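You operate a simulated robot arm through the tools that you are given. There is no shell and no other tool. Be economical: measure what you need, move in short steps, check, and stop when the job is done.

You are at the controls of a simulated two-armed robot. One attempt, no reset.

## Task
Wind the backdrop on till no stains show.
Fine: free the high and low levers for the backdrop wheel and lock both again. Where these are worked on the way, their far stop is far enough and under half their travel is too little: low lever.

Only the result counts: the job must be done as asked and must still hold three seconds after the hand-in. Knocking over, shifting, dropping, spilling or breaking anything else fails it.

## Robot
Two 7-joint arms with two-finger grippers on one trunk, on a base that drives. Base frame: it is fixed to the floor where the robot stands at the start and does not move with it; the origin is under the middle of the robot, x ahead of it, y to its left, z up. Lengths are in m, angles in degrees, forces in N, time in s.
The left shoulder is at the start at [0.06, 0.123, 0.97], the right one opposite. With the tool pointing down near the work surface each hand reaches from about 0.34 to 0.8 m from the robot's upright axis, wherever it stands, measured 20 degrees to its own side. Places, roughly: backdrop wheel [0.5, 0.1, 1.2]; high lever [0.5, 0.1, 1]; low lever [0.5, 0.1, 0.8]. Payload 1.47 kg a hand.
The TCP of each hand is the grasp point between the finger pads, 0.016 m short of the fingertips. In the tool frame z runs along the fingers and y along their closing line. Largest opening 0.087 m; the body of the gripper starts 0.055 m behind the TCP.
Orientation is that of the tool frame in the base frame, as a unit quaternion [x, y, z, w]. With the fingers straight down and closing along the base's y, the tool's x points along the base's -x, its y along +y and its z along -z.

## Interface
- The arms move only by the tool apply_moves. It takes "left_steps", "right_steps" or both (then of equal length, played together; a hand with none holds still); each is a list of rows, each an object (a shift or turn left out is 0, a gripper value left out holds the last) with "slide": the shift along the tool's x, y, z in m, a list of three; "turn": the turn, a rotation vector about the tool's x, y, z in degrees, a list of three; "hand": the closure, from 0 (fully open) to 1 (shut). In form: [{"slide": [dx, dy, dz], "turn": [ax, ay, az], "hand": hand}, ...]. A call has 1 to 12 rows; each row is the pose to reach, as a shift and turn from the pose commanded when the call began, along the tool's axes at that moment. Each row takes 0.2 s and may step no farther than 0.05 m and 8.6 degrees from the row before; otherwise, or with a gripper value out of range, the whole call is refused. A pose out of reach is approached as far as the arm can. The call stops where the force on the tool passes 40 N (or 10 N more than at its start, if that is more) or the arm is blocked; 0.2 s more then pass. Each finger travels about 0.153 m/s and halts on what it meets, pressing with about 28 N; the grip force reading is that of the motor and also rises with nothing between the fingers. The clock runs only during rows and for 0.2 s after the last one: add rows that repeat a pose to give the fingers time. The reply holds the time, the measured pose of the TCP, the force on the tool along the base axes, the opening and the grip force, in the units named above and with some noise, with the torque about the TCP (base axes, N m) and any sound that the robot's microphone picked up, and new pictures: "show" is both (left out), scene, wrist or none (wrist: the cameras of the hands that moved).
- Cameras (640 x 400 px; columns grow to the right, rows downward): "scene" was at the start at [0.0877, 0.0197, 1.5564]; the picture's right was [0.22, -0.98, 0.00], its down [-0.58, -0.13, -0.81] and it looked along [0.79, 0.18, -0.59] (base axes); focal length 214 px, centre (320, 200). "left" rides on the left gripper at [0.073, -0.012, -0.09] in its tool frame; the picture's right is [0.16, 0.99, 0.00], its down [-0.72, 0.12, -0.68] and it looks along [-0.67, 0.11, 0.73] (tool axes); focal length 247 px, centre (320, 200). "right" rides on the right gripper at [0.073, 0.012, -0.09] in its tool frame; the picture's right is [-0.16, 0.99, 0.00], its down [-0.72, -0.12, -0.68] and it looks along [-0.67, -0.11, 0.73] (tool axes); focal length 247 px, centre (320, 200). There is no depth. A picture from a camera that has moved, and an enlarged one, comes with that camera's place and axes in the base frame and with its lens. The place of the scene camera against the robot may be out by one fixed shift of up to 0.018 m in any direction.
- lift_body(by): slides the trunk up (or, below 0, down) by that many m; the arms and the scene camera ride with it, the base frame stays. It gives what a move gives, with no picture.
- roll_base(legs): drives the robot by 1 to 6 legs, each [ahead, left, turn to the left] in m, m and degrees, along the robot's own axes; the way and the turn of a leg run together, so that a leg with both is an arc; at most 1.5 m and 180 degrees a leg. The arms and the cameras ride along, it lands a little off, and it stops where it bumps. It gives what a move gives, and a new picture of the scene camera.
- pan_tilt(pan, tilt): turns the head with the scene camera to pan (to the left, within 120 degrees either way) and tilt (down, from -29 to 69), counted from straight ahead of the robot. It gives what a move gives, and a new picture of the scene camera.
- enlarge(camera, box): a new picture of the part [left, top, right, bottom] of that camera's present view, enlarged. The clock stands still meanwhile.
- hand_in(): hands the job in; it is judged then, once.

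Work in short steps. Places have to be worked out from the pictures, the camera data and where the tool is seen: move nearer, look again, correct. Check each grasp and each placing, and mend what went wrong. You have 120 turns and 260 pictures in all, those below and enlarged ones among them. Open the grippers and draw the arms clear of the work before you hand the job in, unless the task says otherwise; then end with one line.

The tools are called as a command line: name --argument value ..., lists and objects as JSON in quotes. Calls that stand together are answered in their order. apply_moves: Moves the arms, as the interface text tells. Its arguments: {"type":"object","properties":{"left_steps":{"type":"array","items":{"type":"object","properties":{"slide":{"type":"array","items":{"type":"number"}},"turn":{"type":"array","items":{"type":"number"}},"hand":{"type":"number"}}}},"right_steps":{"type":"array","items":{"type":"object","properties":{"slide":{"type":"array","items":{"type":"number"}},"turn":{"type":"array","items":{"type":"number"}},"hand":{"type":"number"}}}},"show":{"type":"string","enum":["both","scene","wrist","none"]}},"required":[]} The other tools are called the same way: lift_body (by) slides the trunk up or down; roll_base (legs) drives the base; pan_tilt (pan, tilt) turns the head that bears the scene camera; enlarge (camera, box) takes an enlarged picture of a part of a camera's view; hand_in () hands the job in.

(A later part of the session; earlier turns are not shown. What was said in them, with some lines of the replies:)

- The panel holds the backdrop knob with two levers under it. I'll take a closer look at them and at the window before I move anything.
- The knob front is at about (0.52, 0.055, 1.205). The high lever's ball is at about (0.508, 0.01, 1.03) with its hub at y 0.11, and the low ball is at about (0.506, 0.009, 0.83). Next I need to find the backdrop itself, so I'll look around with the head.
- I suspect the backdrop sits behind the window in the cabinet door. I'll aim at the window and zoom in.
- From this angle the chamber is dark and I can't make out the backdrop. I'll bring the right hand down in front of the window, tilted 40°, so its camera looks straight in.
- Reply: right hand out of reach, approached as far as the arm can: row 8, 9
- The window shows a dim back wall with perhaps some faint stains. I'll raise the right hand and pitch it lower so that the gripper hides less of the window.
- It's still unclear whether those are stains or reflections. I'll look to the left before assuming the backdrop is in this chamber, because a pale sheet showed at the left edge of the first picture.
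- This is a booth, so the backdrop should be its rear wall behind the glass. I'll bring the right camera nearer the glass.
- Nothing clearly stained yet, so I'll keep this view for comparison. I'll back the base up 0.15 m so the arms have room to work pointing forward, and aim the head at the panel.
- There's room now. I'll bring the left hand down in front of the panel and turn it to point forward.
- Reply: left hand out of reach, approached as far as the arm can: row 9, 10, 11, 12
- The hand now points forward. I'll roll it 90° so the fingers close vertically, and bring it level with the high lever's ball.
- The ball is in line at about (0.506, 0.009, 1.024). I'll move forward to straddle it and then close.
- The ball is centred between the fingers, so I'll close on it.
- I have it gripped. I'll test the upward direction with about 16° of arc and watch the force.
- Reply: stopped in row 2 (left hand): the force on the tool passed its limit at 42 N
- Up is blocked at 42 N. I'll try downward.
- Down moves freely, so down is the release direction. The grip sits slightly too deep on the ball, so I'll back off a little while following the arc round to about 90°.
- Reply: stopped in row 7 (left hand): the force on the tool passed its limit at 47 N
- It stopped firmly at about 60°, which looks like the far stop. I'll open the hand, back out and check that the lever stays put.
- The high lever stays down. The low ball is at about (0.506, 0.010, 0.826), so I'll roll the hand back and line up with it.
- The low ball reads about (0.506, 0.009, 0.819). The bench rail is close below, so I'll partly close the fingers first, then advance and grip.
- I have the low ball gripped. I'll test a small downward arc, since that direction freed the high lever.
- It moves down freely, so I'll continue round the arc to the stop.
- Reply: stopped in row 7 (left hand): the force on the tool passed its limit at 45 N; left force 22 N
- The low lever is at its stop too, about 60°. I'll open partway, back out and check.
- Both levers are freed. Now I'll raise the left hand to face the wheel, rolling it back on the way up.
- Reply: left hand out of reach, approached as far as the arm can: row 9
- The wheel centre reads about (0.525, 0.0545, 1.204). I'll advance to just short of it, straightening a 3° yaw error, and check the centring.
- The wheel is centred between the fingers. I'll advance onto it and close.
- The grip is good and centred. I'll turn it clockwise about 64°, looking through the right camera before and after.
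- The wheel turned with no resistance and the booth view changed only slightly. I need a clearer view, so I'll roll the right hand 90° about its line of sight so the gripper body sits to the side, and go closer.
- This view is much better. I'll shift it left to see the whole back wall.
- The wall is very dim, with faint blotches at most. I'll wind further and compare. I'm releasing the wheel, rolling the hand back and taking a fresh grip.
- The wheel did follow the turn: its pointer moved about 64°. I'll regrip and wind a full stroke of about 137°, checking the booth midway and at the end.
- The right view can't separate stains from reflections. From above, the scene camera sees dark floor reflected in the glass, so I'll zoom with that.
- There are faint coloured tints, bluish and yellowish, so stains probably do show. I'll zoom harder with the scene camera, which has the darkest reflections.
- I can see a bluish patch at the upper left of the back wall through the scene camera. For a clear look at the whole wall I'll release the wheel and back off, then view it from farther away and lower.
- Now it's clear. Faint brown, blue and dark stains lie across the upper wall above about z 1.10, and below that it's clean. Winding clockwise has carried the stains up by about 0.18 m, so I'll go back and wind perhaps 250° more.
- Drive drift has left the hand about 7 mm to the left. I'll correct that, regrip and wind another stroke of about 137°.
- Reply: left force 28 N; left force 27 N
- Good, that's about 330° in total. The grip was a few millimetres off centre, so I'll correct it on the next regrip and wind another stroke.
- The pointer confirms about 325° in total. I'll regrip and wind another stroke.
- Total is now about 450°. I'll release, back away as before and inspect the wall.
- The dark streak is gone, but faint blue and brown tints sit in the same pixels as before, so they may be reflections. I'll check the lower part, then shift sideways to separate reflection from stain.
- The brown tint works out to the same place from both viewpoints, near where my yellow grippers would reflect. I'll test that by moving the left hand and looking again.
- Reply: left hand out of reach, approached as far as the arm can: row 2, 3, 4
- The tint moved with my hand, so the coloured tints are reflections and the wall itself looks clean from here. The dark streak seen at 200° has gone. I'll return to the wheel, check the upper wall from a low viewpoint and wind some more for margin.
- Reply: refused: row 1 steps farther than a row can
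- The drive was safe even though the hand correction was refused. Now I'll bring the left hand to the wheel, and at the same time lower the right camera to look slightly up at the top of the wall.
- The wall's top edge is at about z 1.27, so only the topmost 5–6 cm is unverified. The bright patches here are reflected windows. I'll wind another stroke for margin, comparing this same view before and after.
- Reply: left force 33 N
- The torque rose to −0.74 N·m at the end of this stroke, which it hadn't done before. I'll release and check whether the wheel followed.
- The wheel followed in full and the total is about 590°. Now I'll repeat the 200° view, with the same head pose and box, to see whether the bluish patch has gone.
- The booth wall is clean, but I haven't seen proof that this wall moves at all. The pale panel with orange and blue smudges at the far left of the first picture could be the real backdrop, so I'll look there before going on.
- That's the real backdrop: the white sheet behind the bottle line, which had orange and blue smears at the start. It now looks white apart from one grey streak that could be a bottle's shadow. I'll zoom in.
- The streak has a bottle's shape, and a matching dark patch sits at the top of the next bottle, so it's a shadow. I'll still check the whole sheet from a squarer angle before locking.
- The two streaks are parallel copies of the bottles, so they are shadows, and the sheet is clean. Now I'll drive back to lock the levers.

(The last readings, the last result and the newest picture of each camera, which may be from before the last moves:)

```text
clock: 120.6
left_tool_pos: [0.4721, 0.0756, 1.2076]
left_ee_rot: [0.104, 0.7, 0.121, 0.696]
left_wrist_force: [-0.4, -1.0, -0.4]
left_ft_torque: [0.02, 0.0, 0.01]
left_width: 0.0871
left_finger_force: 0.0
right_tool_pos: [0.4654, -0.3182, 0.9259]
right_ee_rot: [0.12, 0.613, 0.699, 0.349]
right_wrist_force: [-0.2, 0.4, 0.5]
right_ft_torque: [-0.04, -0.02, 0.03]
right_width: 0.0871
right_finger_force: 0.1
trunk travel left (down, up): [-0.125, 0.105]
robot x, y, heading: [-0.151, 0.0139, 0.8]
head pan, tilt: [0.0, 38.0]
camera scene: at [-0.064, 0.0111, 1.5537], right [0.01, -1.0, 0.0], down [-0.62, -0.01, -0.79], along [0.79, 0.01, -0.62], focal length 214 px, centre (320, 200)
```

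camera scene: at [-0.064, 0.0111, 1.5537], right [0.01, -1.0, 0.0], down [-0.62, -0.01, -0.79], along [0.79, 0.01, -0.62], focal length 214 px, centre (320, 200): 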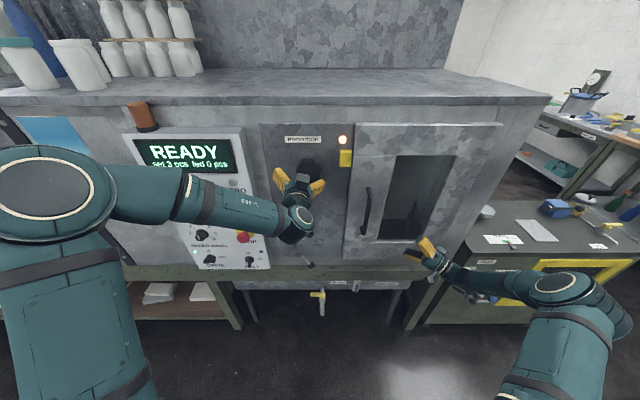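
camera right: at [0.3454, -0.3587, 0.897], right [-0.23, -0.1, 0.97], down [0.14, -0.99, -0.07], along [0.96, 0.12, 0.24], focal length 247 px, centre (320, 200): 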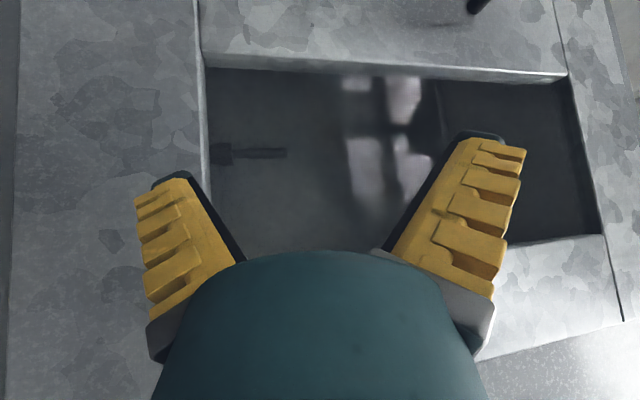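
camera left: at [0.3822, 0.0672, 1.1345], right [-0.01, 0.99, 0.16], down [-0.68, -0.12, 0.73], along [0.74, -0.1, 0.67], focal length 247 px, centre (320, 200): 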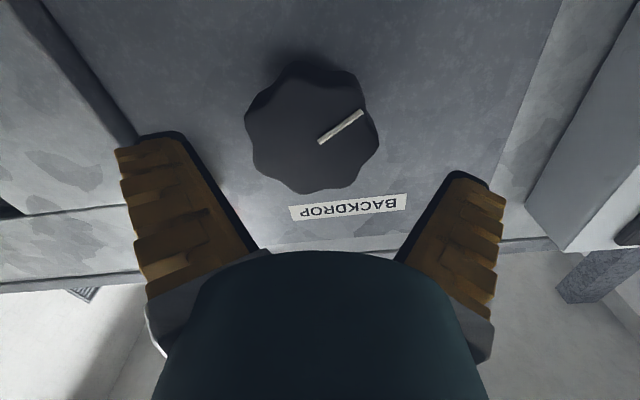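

I'm in place, about 1.5 cm left of where I was. I'll retract, lower the hand to the high lever's ball and roll to match the lever's angle.

apply_moves --left_steps '[{"slide": [0, 0, -0.045]}, {"slide": [0, 0, -0.08]}, {"slide": [0.0252, -0.0104, -0.08], "turn": [0, 0, 8.4]}, {"slide": [0.0504, -0.0208, -0.08], "turn": [0, 0, 16.8]}, {"slide": [0.0755, -0.0311, -0.08], "turn": [0, 0, 25.2]}, {"slide": [0.1007, -0.0415, -0.08], "turn": [0, 0, 33.6]}, {"slide": [0.1259, -0.0519, -0.08], "turn": [0, 0, 42]}, {"slide": [0.1511, -0.0623, -0.08], "turn": [0, 0, 50.4]}, {"slide": [0.1763, -0.0727, -0.08], "turn": [0, 0, 58.8]}, {"slide": [0.2014, -0.083, -0.08], "turn": [0, 0, 67.2]}, {"slide": [0.2266, -0.0934, -0.08], "turn": [0, 0, 75.6]}, {"slide": [0.2518, -0.1038, -0.08], "turn": [0, 0, 84]}]' --show "none"

apply_moves --left_steps '[{"turn": [0, 0, 8.4]}, {"turn": [0, 0, 16.8]}, {"turn": [0, 0, 25.2]}, {"turn": [0, 0, 33.6]}, {"turn": [0, 0, 42]}, {"turn": [0, 0, 48]}]' --show "wrist"

```text
clock: 123.2
left_tool_pos: [0.3934, 0.0527, 0.9346]
left_ee_rot: [0.546, 0.45, 0.556, 0.436]
left_wrist_force: [-0.1, -0.1, 0.0]
left_ft_torque: [0.0, 0.0, 0.0]
left_width: 0.0869
left_finger_force: 0.0
right_tool_pos: [0.4646, -0.3188, 0.9234]
right_ee_rot: [0.12, 0.613, 0.699, 0.349]
right_wrist_force: [0.4, -0.8, 0.5]
right_ft_torque: [-0.01, 0.01, 0.02]
right_width: 0.0873
right_finger_force: 0.1
trunk travel left (down, up): [-0.125, 0.105]
robot x, y, heading: [-0.1543, 0.0074, 0.8]
head pan, tilt: [0.0, 38.0]
```

```text
clock: 124.6
left_tool_pos: [0.3928, 0.0546, 0.9355]
left_ee_rot: [0.682, 0.189, 0.685, 0.172]
left_wrist_force: [0.6, 0.6, -0.4]
left_ft_torque: [0.0, -0.01, -0.01]
left_width: 0.0872
left_finger_force: 0.1
right_tool_pos: [0.4636, -0.3185, 0.9259]
right_ee_rot: [0.12, 0.613, 0.699, 0.349]
right_wrist_force: [0.0, 0.1, 0.0]
right_ft_torque: [-0.03, 0.0, 0.03]
right_width: 0.0871
right_finger_force: 0.1
trunk travel left (down, up): [-0.125, 0.105]
robot x, y, heading: [-0.1516, 0.0057, 0.6]
head pan, tilt: [0.0, 38.0]
camera left: at [0.3029, 0.0985, 0.9933], right [0.02, -0.78, 0.62], down [-0.67, -0.47, -0.57], along [0.74, -0.41, -0.53], focal length 247 px, centre (320, 200)
```

left: 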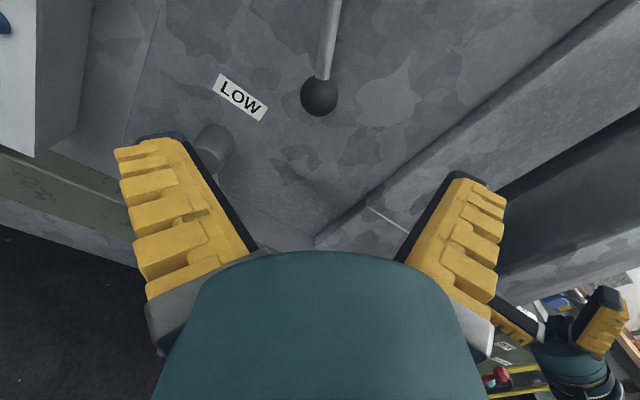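

The ball is at about (0.506, 0.056, 0.9355), right in line. I'll move onto it and grip.

apply_moves --left_steps '[{"slide": [0.001, -0.0017, 0.035], "hand": 0.35}, {"slide": [0.001, -0.0017, 0.07]}, {"slide": [0.001, -0.0017, 0.095]}, {"slide": [0.001, -0.0017, 0.109]}, {"slide": [0.001, -0.0017, 0.109], "hand": 1}, {"slide": [0.001, -0.0017, 0.109], "hand": 1}]' --show "wrist"

```text
clock: 126.0
left_tool_pos: [0.5005, 0.059, 0.9352]
left_ee_rot: [0.682, 0.19, 0.684, 0.174]
left_wrist_force: [-4.8, -5.5, 3.2]
left_ft_torque: [-0.02, 0.5, -0.34]
left_width: 0.0248
left_finger_force: 30.2
right_tool_pos: [0.4652, -0.3195, 0.9243]
right_ee_rot: [0.119, 0.613, 0.699, 0.349]
right_wrist_force: [-0.7, 0.6, 0.0]
right_ft_torque: [0.01, 0.0, 0.02]
right_width: 0.0869
right_finger_force: 0.0
trunk travel left (down, up): [-0.125, 0.105]
robot x, y, heading: [-0.1532, 0.0088, 0.6]
head pan, tilt: [0.0, 38.0]
camera left: at [0.4106, 0.1028, 0.9932], right [0.02, -0.78, 0.63], down [-0.67, -0.47, -0.57], along [0.74, -0.41, -0.53], focal length 247 px, centre (320, 200)
```

left: 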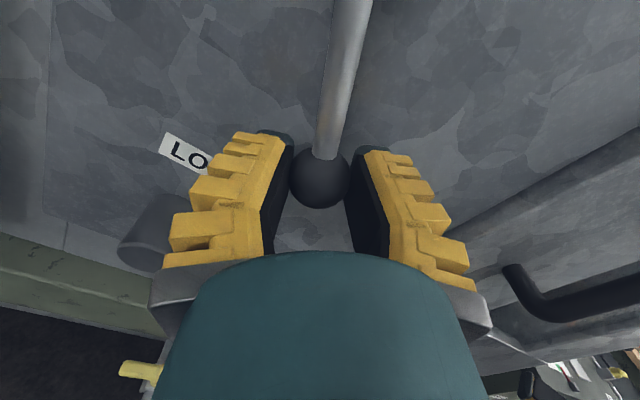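

I have it gripped. I'll swing the lever back up along the arc to its locking stop.

apply_moves --left_steps '[{"slide": [0.0011, 0.0139, 0], "turn": [0, 0, -8]}, {"slide": [0.0041, 0.0275, 0], "turn": [0, 0, -16]}, {"slide": [0.009, 0.0406, 0], "turn": [0, 0, -24]}, {"slide": [0.0157, 0.0528, 0], "turn": [0, 0, -32]}, {"slide": [0.0239, 0.064, 0], "turn": [0, 0, -40]}, {"slide": [0.0337, 0.074, 0], "turn": [0, 0, -48]}, {"slide": [0.0448, 0.0825, 0], "turn": [0, 0, -56]}, {"slide": [0.0507, 0.0861, 0], "turn": [0, 0, -60]}, {"slide": [0.0554, 0.0885, 0], "turn": [0, 0, -62]}, {"slide": [0.062, 0.092, 0], "turn": [0, 0, -64]}]' --show "wrist"

```text
clock: 128.1
left_tool_pos: [0.5004, 0.0082, 1.0209]
left_ee_rot: [0.494, 0.517, 0.49, 0.497]
left_wrist_force: [3.8, -3.3, -10.7]
left_ft_torque: [0.0, 0.0, -0.52]
left_width: 0.0219
left_finger_force: 30.4
right_tool_pos: [0.4648, -0.3192, 0.9256]
right_ee_rot: [0.12, 0.613, 0.698, 0.349]
right_wrist_force: [-0.1, 0.2, 0.5]
right_ft_torque: [0.0, -0.03, -0.01]
right_width: 0.087
right_finger_force: 0.1
trunk travel left (down, up): [-0.125, 0.105]
robot x, y, heading: [-0.1549, 0.0115, 0.6]
head pan, tilt: [0.0, 38.0]
stopped in row 10 (left hand): the force on the tool passed its limit at 44 N (the readings are from after the stop); the commanded pose is now the measured one
camera left: at [0.4108, 0.0789, 1.0087], right [0.02, 0.19, 0.98], down [-0.66, -0.73, 0.15], along [0.75, -0.66, 0.11], focal length 247 px, centre (320, 200)
```

left: 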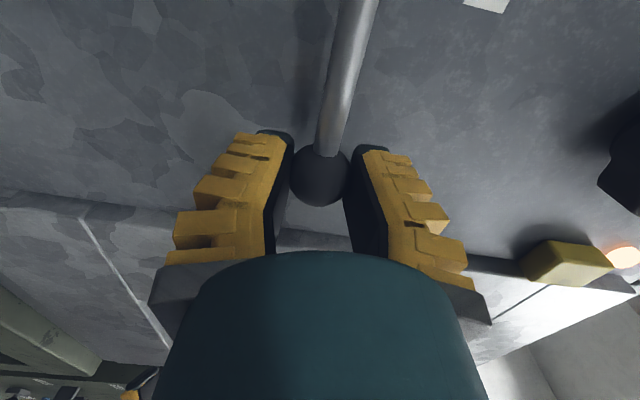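

The high lever is at its locked stop, z 1.021 as at the start. I'll release, back out and move down to the low lever.

apply_moves --left_steps '[{"hand": 0.35}, {"hand": 0.3}, {"slide": [0, 0, -0.045]}, {"slide": [0, 0, -0.09]}, {"slide": [0, 0, -0.115], "hand": 0}]' --show "wrist"

apply_moves --left_steps '[{"slide": [0.007, -0.036, 0], "turn": [0, 0, 8]}, {"slide": [0.014, -0.072, 0], "turn": [0, 0, 16]}, {"slide": [0.021, -0.108, 0], "turn": [0, 0, 24]}, {"slide": [0.028, -0.144, 0], "turn": [0, 0, 32]}, {"slide": [0.036, -0.18, 0], "turn": [0, 0, 40]}, {"slide": [0.045, -0.216, 0], "turn": [0, 0, 48]}, {"slide": [0.054, -0.252, 0], "turn": [0, 0, 56]}, {"slide": [0.063, -0.287, 0], "turn": [0, 0, 63]}]' --show "wrist"

```text
clock: 129.3
left_tool_pos: [0.3845, 0.0081, 1.0278]
left_ee_rot: [0.492, 0.517, 0.493, 0.497]
left_wrist_force: [-0.7, 0.5, -0.6]
left_ft_torque: [0.02, -0.03, 0.01]
left_width: 0.0872
left_finger_force: 0.0
right_tool_pos: [0.4645, -0.3191, 0.9247]
right_ee_rot: [0.12, 0.613, 0.698, 0.35]
right_wrist_force: [-0.4, -0.2, 0.2]
right_ft_torque: [-0.04, 0.0, 0.02]
right_width: 0.0869
right_finger_force: 0.1
trunk travel left (down, up): [-0.125, 0.105]
robot x, y, heading: [-0.1549, 0.0065, 0.2]
head pan, tilt: [0.0, 38.0]
camera left: at [0.2939, 0.0797, 1.0159], right [0.01, 0.19, 0.98], down [-0.66, -0.73, 0.15], along [0.75, -0.65, 0.11], focal length 247 px, centre (320, 200)
```

left: 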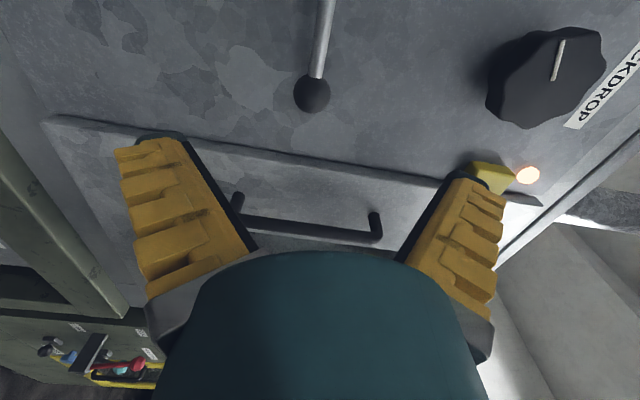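

```text
clock: 131.1
left_tool_pos: [0.3762, 0.0618, 0.7352]
left_ee_rot: [0.69, 0.183, 0.681, 0.166]
left_wrist_force: [0.3, -1.1, 0.0]
left_ft_torque: [0.0, -0.02, 0.02]
left_width: 0.087
left_finger_force: 0.1
right_tool_pos: [0.4645, -0.3189, 0.9247]
right_ee_rot: [0.12, 0.613, 0.698, 0.349]
right_wrist_force: [0.0, 0.8, 0.3]
right_ft_torque: [0.03, 0.01, 0.0]
right_width: 0.0872
right_finger_force: 0.0
trunk travel left (down, up): [-0.125, 0.105]
robot x, y, heading: [-0.1485, 0.0109, 0.8]
head pan, tilt: [0.0, 38.0]
camera left: at [0.2878, 0.1042, 0.7946], right [0.03, -0.79, 0.61], down [-0.68, -0.46, -0.57], along [0.73, -0.4, -0.55], focal length 247 px, centre (320, 200)
```

left: 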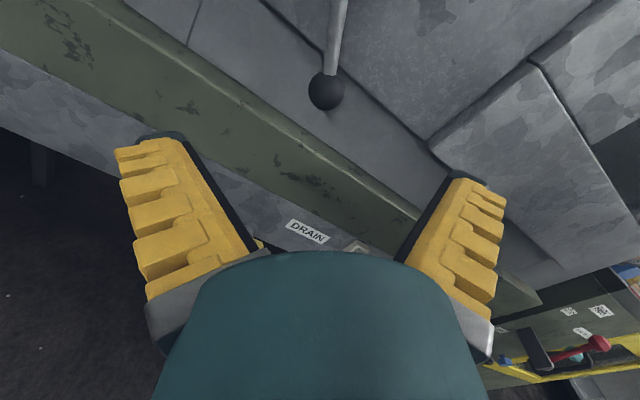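

The high lever is back in place. The low ball is at about (0.506, 0.0585, 0.734), so I'll approach with the fingers partly closed and grip.

apply_moves --left_steps '[{"slide": [-0.001, 0.002, 0.02], "hand": 0.4}, {"slide": [-0.0022, 0.0054, 0.06]}, {"slide": [-0.0022, 0.0054, 0.095]}, {"slide": [-0.0022, 0.0054, 0.115]}, {"slide": [-0.0022, 0.0054, 0.125]}, {"slide": [-0.0022, 0.0054, 0.125], "hand": 1}, {"slide": [-0.0022, 0.0054, 0.125], "hand": 1}]' --show "wrist"

```text
clock: 132.7
left_tool_pos: [0.5044, 0.0566, 0.734]
left_ee_rot: [0.69, 0.184, 0.68, 0.166]
left_wrist_force: [-1.5, -0.4, -1.3]
left_ft_torque: [0.0, 0.27, -0.15]
left_width: 0.0253
left_finger_force: 30.0
right_tool_pos: [0.4651, -0.3195, 0.9259]
right_ee_rot: [0.119, 0.613, 0.699, 0.349]
right_wrist_force: [0.3, 0.2, 0.1]
right_ft_torque: [0.04, -0.01, 0.0]
right_width: 0.087
right_finger_force: 0.0
trunk travel left (down, up): [-0.125, 0.105]
robot x, y, heading: [-0.1522, 0.0136, 0.6]
head pan, tilt: [0.0, 38.0]
camera left: at [0.4161, 0.1005, 0.7938], right [0.03, -0.79, 0.61], down [-0.68, -0.46, -0.57], along [0.73, -0.4, -0.55], focal length 247 px, centre (320, 200)
```

left: 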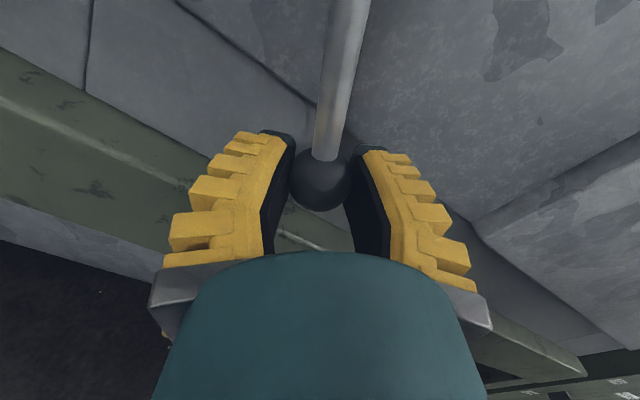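

I have it gripped. I'll swing the low lever up to its locking stop.

apply_moves --left_steps '[{"slide": [0.0011, 0.0139, -0.001], "turn": [0, 0, -8]}, {"slide": [0.0041, 0.0275, -0.002], "turn": [0, 0, -16]}, {"slide": [0.009, 0.0406, -0.002], "turn": [0, 0, -24]}, {"slide": [0.0157, 0.0528, -0.002], "turn": [0, 0, -32]}, {"slide": [0.0239, 0.064, -0.002], "turn": [0, 0, -40]}, {"slide": [0.0337, 0.074, -0.002], "turn": [0, 0, -48]}, {"slide": [0.0448, 0.0825, -0.002], "turn": [0, 0, -56]}, {"slide": [0.0507, 0.0861, -0.002], "turn": [0, 0, -60]}, {"slide": [0.0554, 0.0885, -0.002], "turn": [0, 0, -62]}, {"slide": [0.062, 0.092, -0.002], "turn": [0, 0, -64]}]' --show "wrist"

```text
clock: 134.9
left_tool_pos: [0.5027, 0.0069, 0.8212]
left_ee_rot: [0.497, 0.525, 0.485, 0.492]
left_wrist_force: [15.3, -3.3, -20.7]
left_ft_torque: [0.05, -0.02, -0.15]
left_width: 0.0208
left_finger_force: 30.0
right_tool_pos: [0.468, -0.3193, 0.9219]
right_ee_rot: [0.121, 0.613, 0.699, 0.348]
right_wrist_force: [-0.2, 1.1, -0.2]
right_ft_torque: [0.03, 0.01, 0.0]
right_width: 0.0869
right_finger_force: 0.2
trunk travel left (down, up): [-0.125, 0.105]
robot x, y, heading: [-0.1513, 0.0043, 0.7]
head pan, tilt: [0.0, 38.0]
stopped in row 10 (left hand): the force on the tool passed its limit at 45 N (the readings are from after the stop); the commanded pose is now the measured one
camera left: at [0.4128, 0.0778, 0.8108], right [0.04, 0.19, 0.98], down [-0.66, -0.73, 0.17], along [0.75, -0.65, 0.1], focal length 247 px, centre (320, 200)
```

left: 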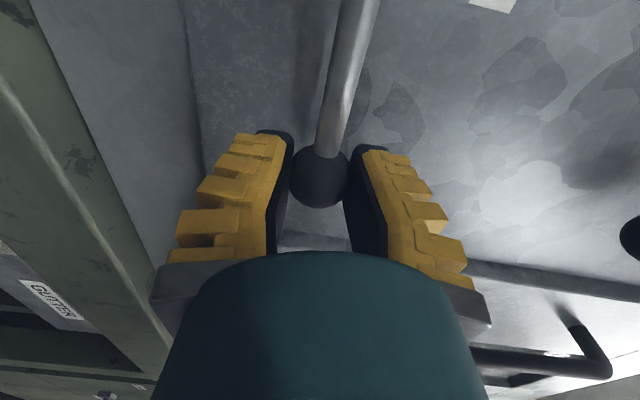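

It's at its stop, z 0.821. I'll release, back off and check both levers and the backdrop once more.

apply_moves --left_steps '[{"hand": 0.4}, {"hand": 0.4}, {"slide": [0, 0, -0.045]}, {"slide": [0, 0, -0.09]}, {"slide": [0, 0, -0.13], "hand": 0}]' --show "wrist"

roll_base --legs '[[-0.3, 0, 0]]'

enlarge --camera "scene" --box '[240, 90, 380, 260]'

pan_tilt --pan 42 --tilt 20

```text
clock: 136.1
left_tool_pos: [0.3719, 0.005, 0.8327]
left_ee_rot: [0.494, 0.523, 0.487, 0.495]
left_wrist_force: [0.8, 0.3, -0.4]
left_ft_torque: [-0.02, -0.02, -0.02]
left_width: 0.0872
left_finger_force: 0.0
right_tool_pos: [0.4625, -0.3185, 0.9249]
right_ee_rot: [0.12, 0.613, 0.699, 0.349]
right_wrist_force: [-0.2, 0.3, -0.1]
right_ft_torque: [0.01, 0.02, 0.01]
right_width: 0.087
right_finger_force: 0.1
trunk travel left (down, up): [-0.125, 0.105]
robot x, y, heading: [-0.1495, 0.0105, 0.6]
head pan, tilt: [0.0, 38.0]
camera left: at [0.2816, 0.075, 0.8215], right [0.03, 0.19, 0.98], down [-0.66, -0.73, 0.17], along [0.75, -0.65, 0.1], focal length 247 px, centre (320, 200)
```

left: 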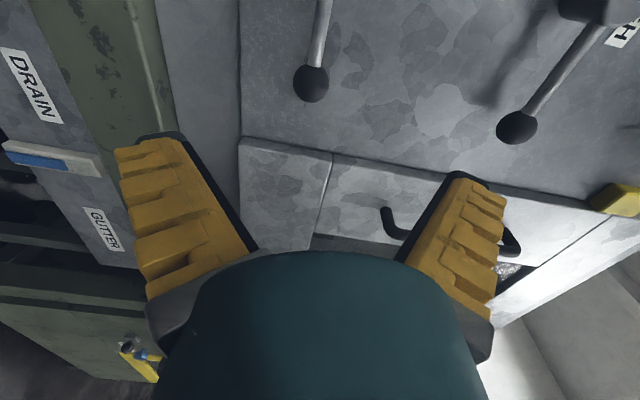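

```text
clock: 138.1
left_tool_pos: [0.0733, 0.0059, 0.8318]
left_ee_rot: [0.491, 0.526, 0.489, 0.492]
left_wrist_force: [0.0, -0.9, 0.1]
left_ft_torque: [-0.03, 0.01, -0.01]
left_width: 0.0872
left_finger_force: 0.1
right_tool_pos: [0.1683, -0.317, 0.9245]
right_ee_rot: [0.116, 0.614, 0.7, 0.346]
right_wrist_force: [-0.1, 0.2, -0.1]
right_ft_torque: [-0.05, 0.0, -0.02]
right_width: 0.0872
right_finger_force: 0.0
trunk travel left (down, up): [-0.125, 0.105]
robot x, y, heading: [-0.4511, 0.0041, 1.1]
head pan, tilt: [0.0, 38.0]
camera scene: at [-0.3635, 0.0068, 1.5537], right [0.02, -1.0, 0.0], down [-0.61, -0.01, -0.79], along [0.79, 0.02, -0.61], focal length 214 px, centre (320, 200)
```

scene: 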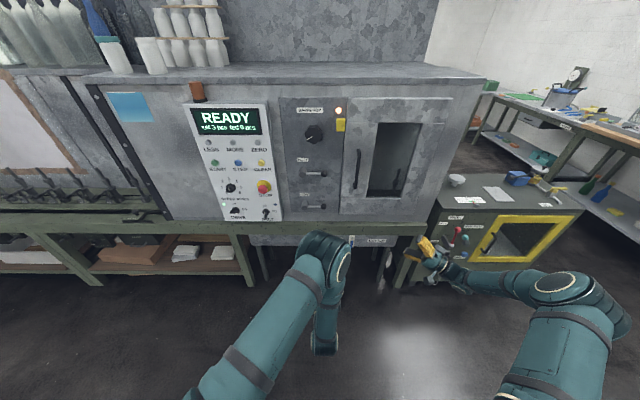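

```text
2.35 times, centred on (310, 175) of scene
camera zoom: at [-0.3635, 0.0068, 1.5537], right [0.02, -1.0, 0.0], down [-0.61, -0.01, -0.79], along [0.79, 0.02, -0.61], focal length 505 px, centre (344, 259)
```

zoom: 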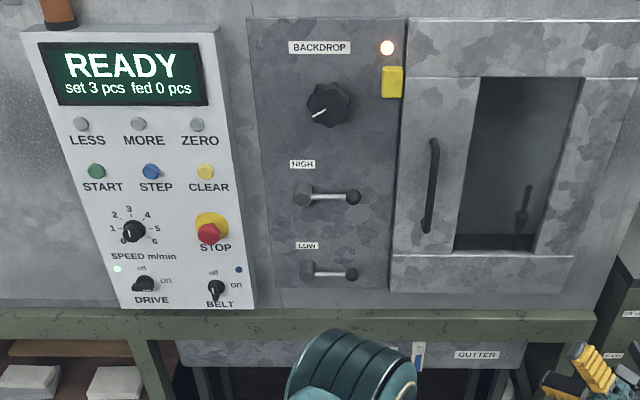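

```text
clock: 139.2
left_tool_pos: [0.0743, 0.0062, 0.8333]
left_ee_rot: [0.492, 0.527, 0.489, 0.491]
left_wrist_force: [0.5, 0.4, 0.2]
left_ft_torque: [0.0, 0.0, -0.02]
left_width: 0.0872
left_finger_force: 0.1
right_tool_pos: [0.1692, -0.3166, 0.9248]
right_ee_rot: [0.117, 0.614, 0.7, 0.346]
right_wrist_force: [-0.1, -0.7, 0.1]
right_ft_torque: [0.0, -0.01, -0.01]
right_width: 0.0868
right_finger_force: 0.1
trunk travel left (down, up): [-0.125, 0.105]
robot x, y, heading: [-0.4513, 0.0047, 1.5]
head pan, tilt: [42.0, 20.0]
camera scene: at [-0.381, 0.0687, 1.582], right [0.69, -0.73, 0.0], down [-0.25, -0.23, -0.94], along [0.68, 0.64, -0.34], focal length 214 px, centre (320, 200)
```

scene: 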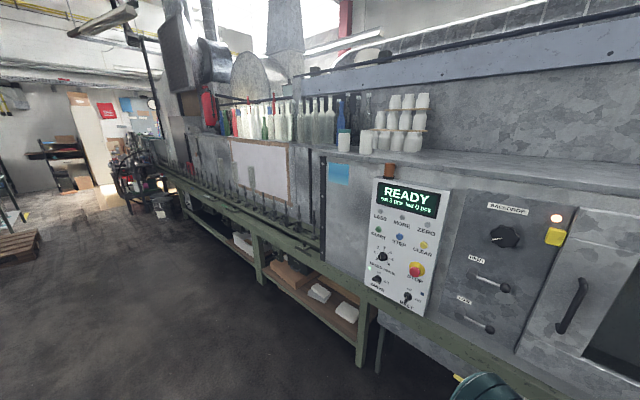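

Both levers are horizontal again, matching the start. I'll take one last unobstructed zoom on the backdrop.

enlarge --camera "scene" --box '[222, 130, 296, 215]'

```text
4.71 times, centred on (259, 172) of scene
camera zoom: at [-0.381, 0.0687, 1.582], right [0.69, -0.73, 0.0], down [-0.25, -0.23, -0.94], along [0.68, 0.64, -0.34], focal length 1009 px, centre (607, 329)
```

zoom: 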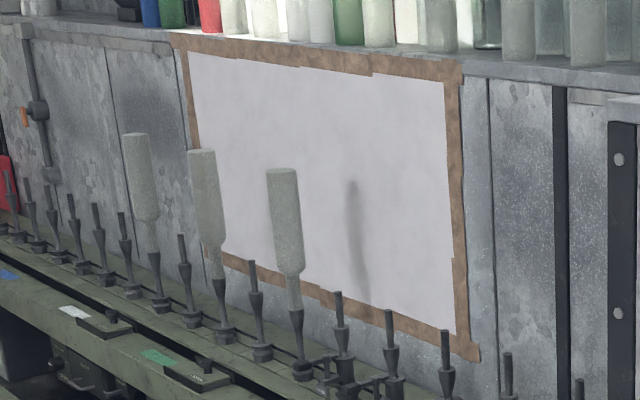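

The whole sheet is white apart from bottle shadows, both levers are locked, and the hands are open and clear. I'll hand in.

hand_in

```text
The job is handed in.
```

The backdrop has been wound on about 590° and shows no stains, only bottle shadows; both the high and low levers were freed to their far stops and locked again, and the job is handed in.
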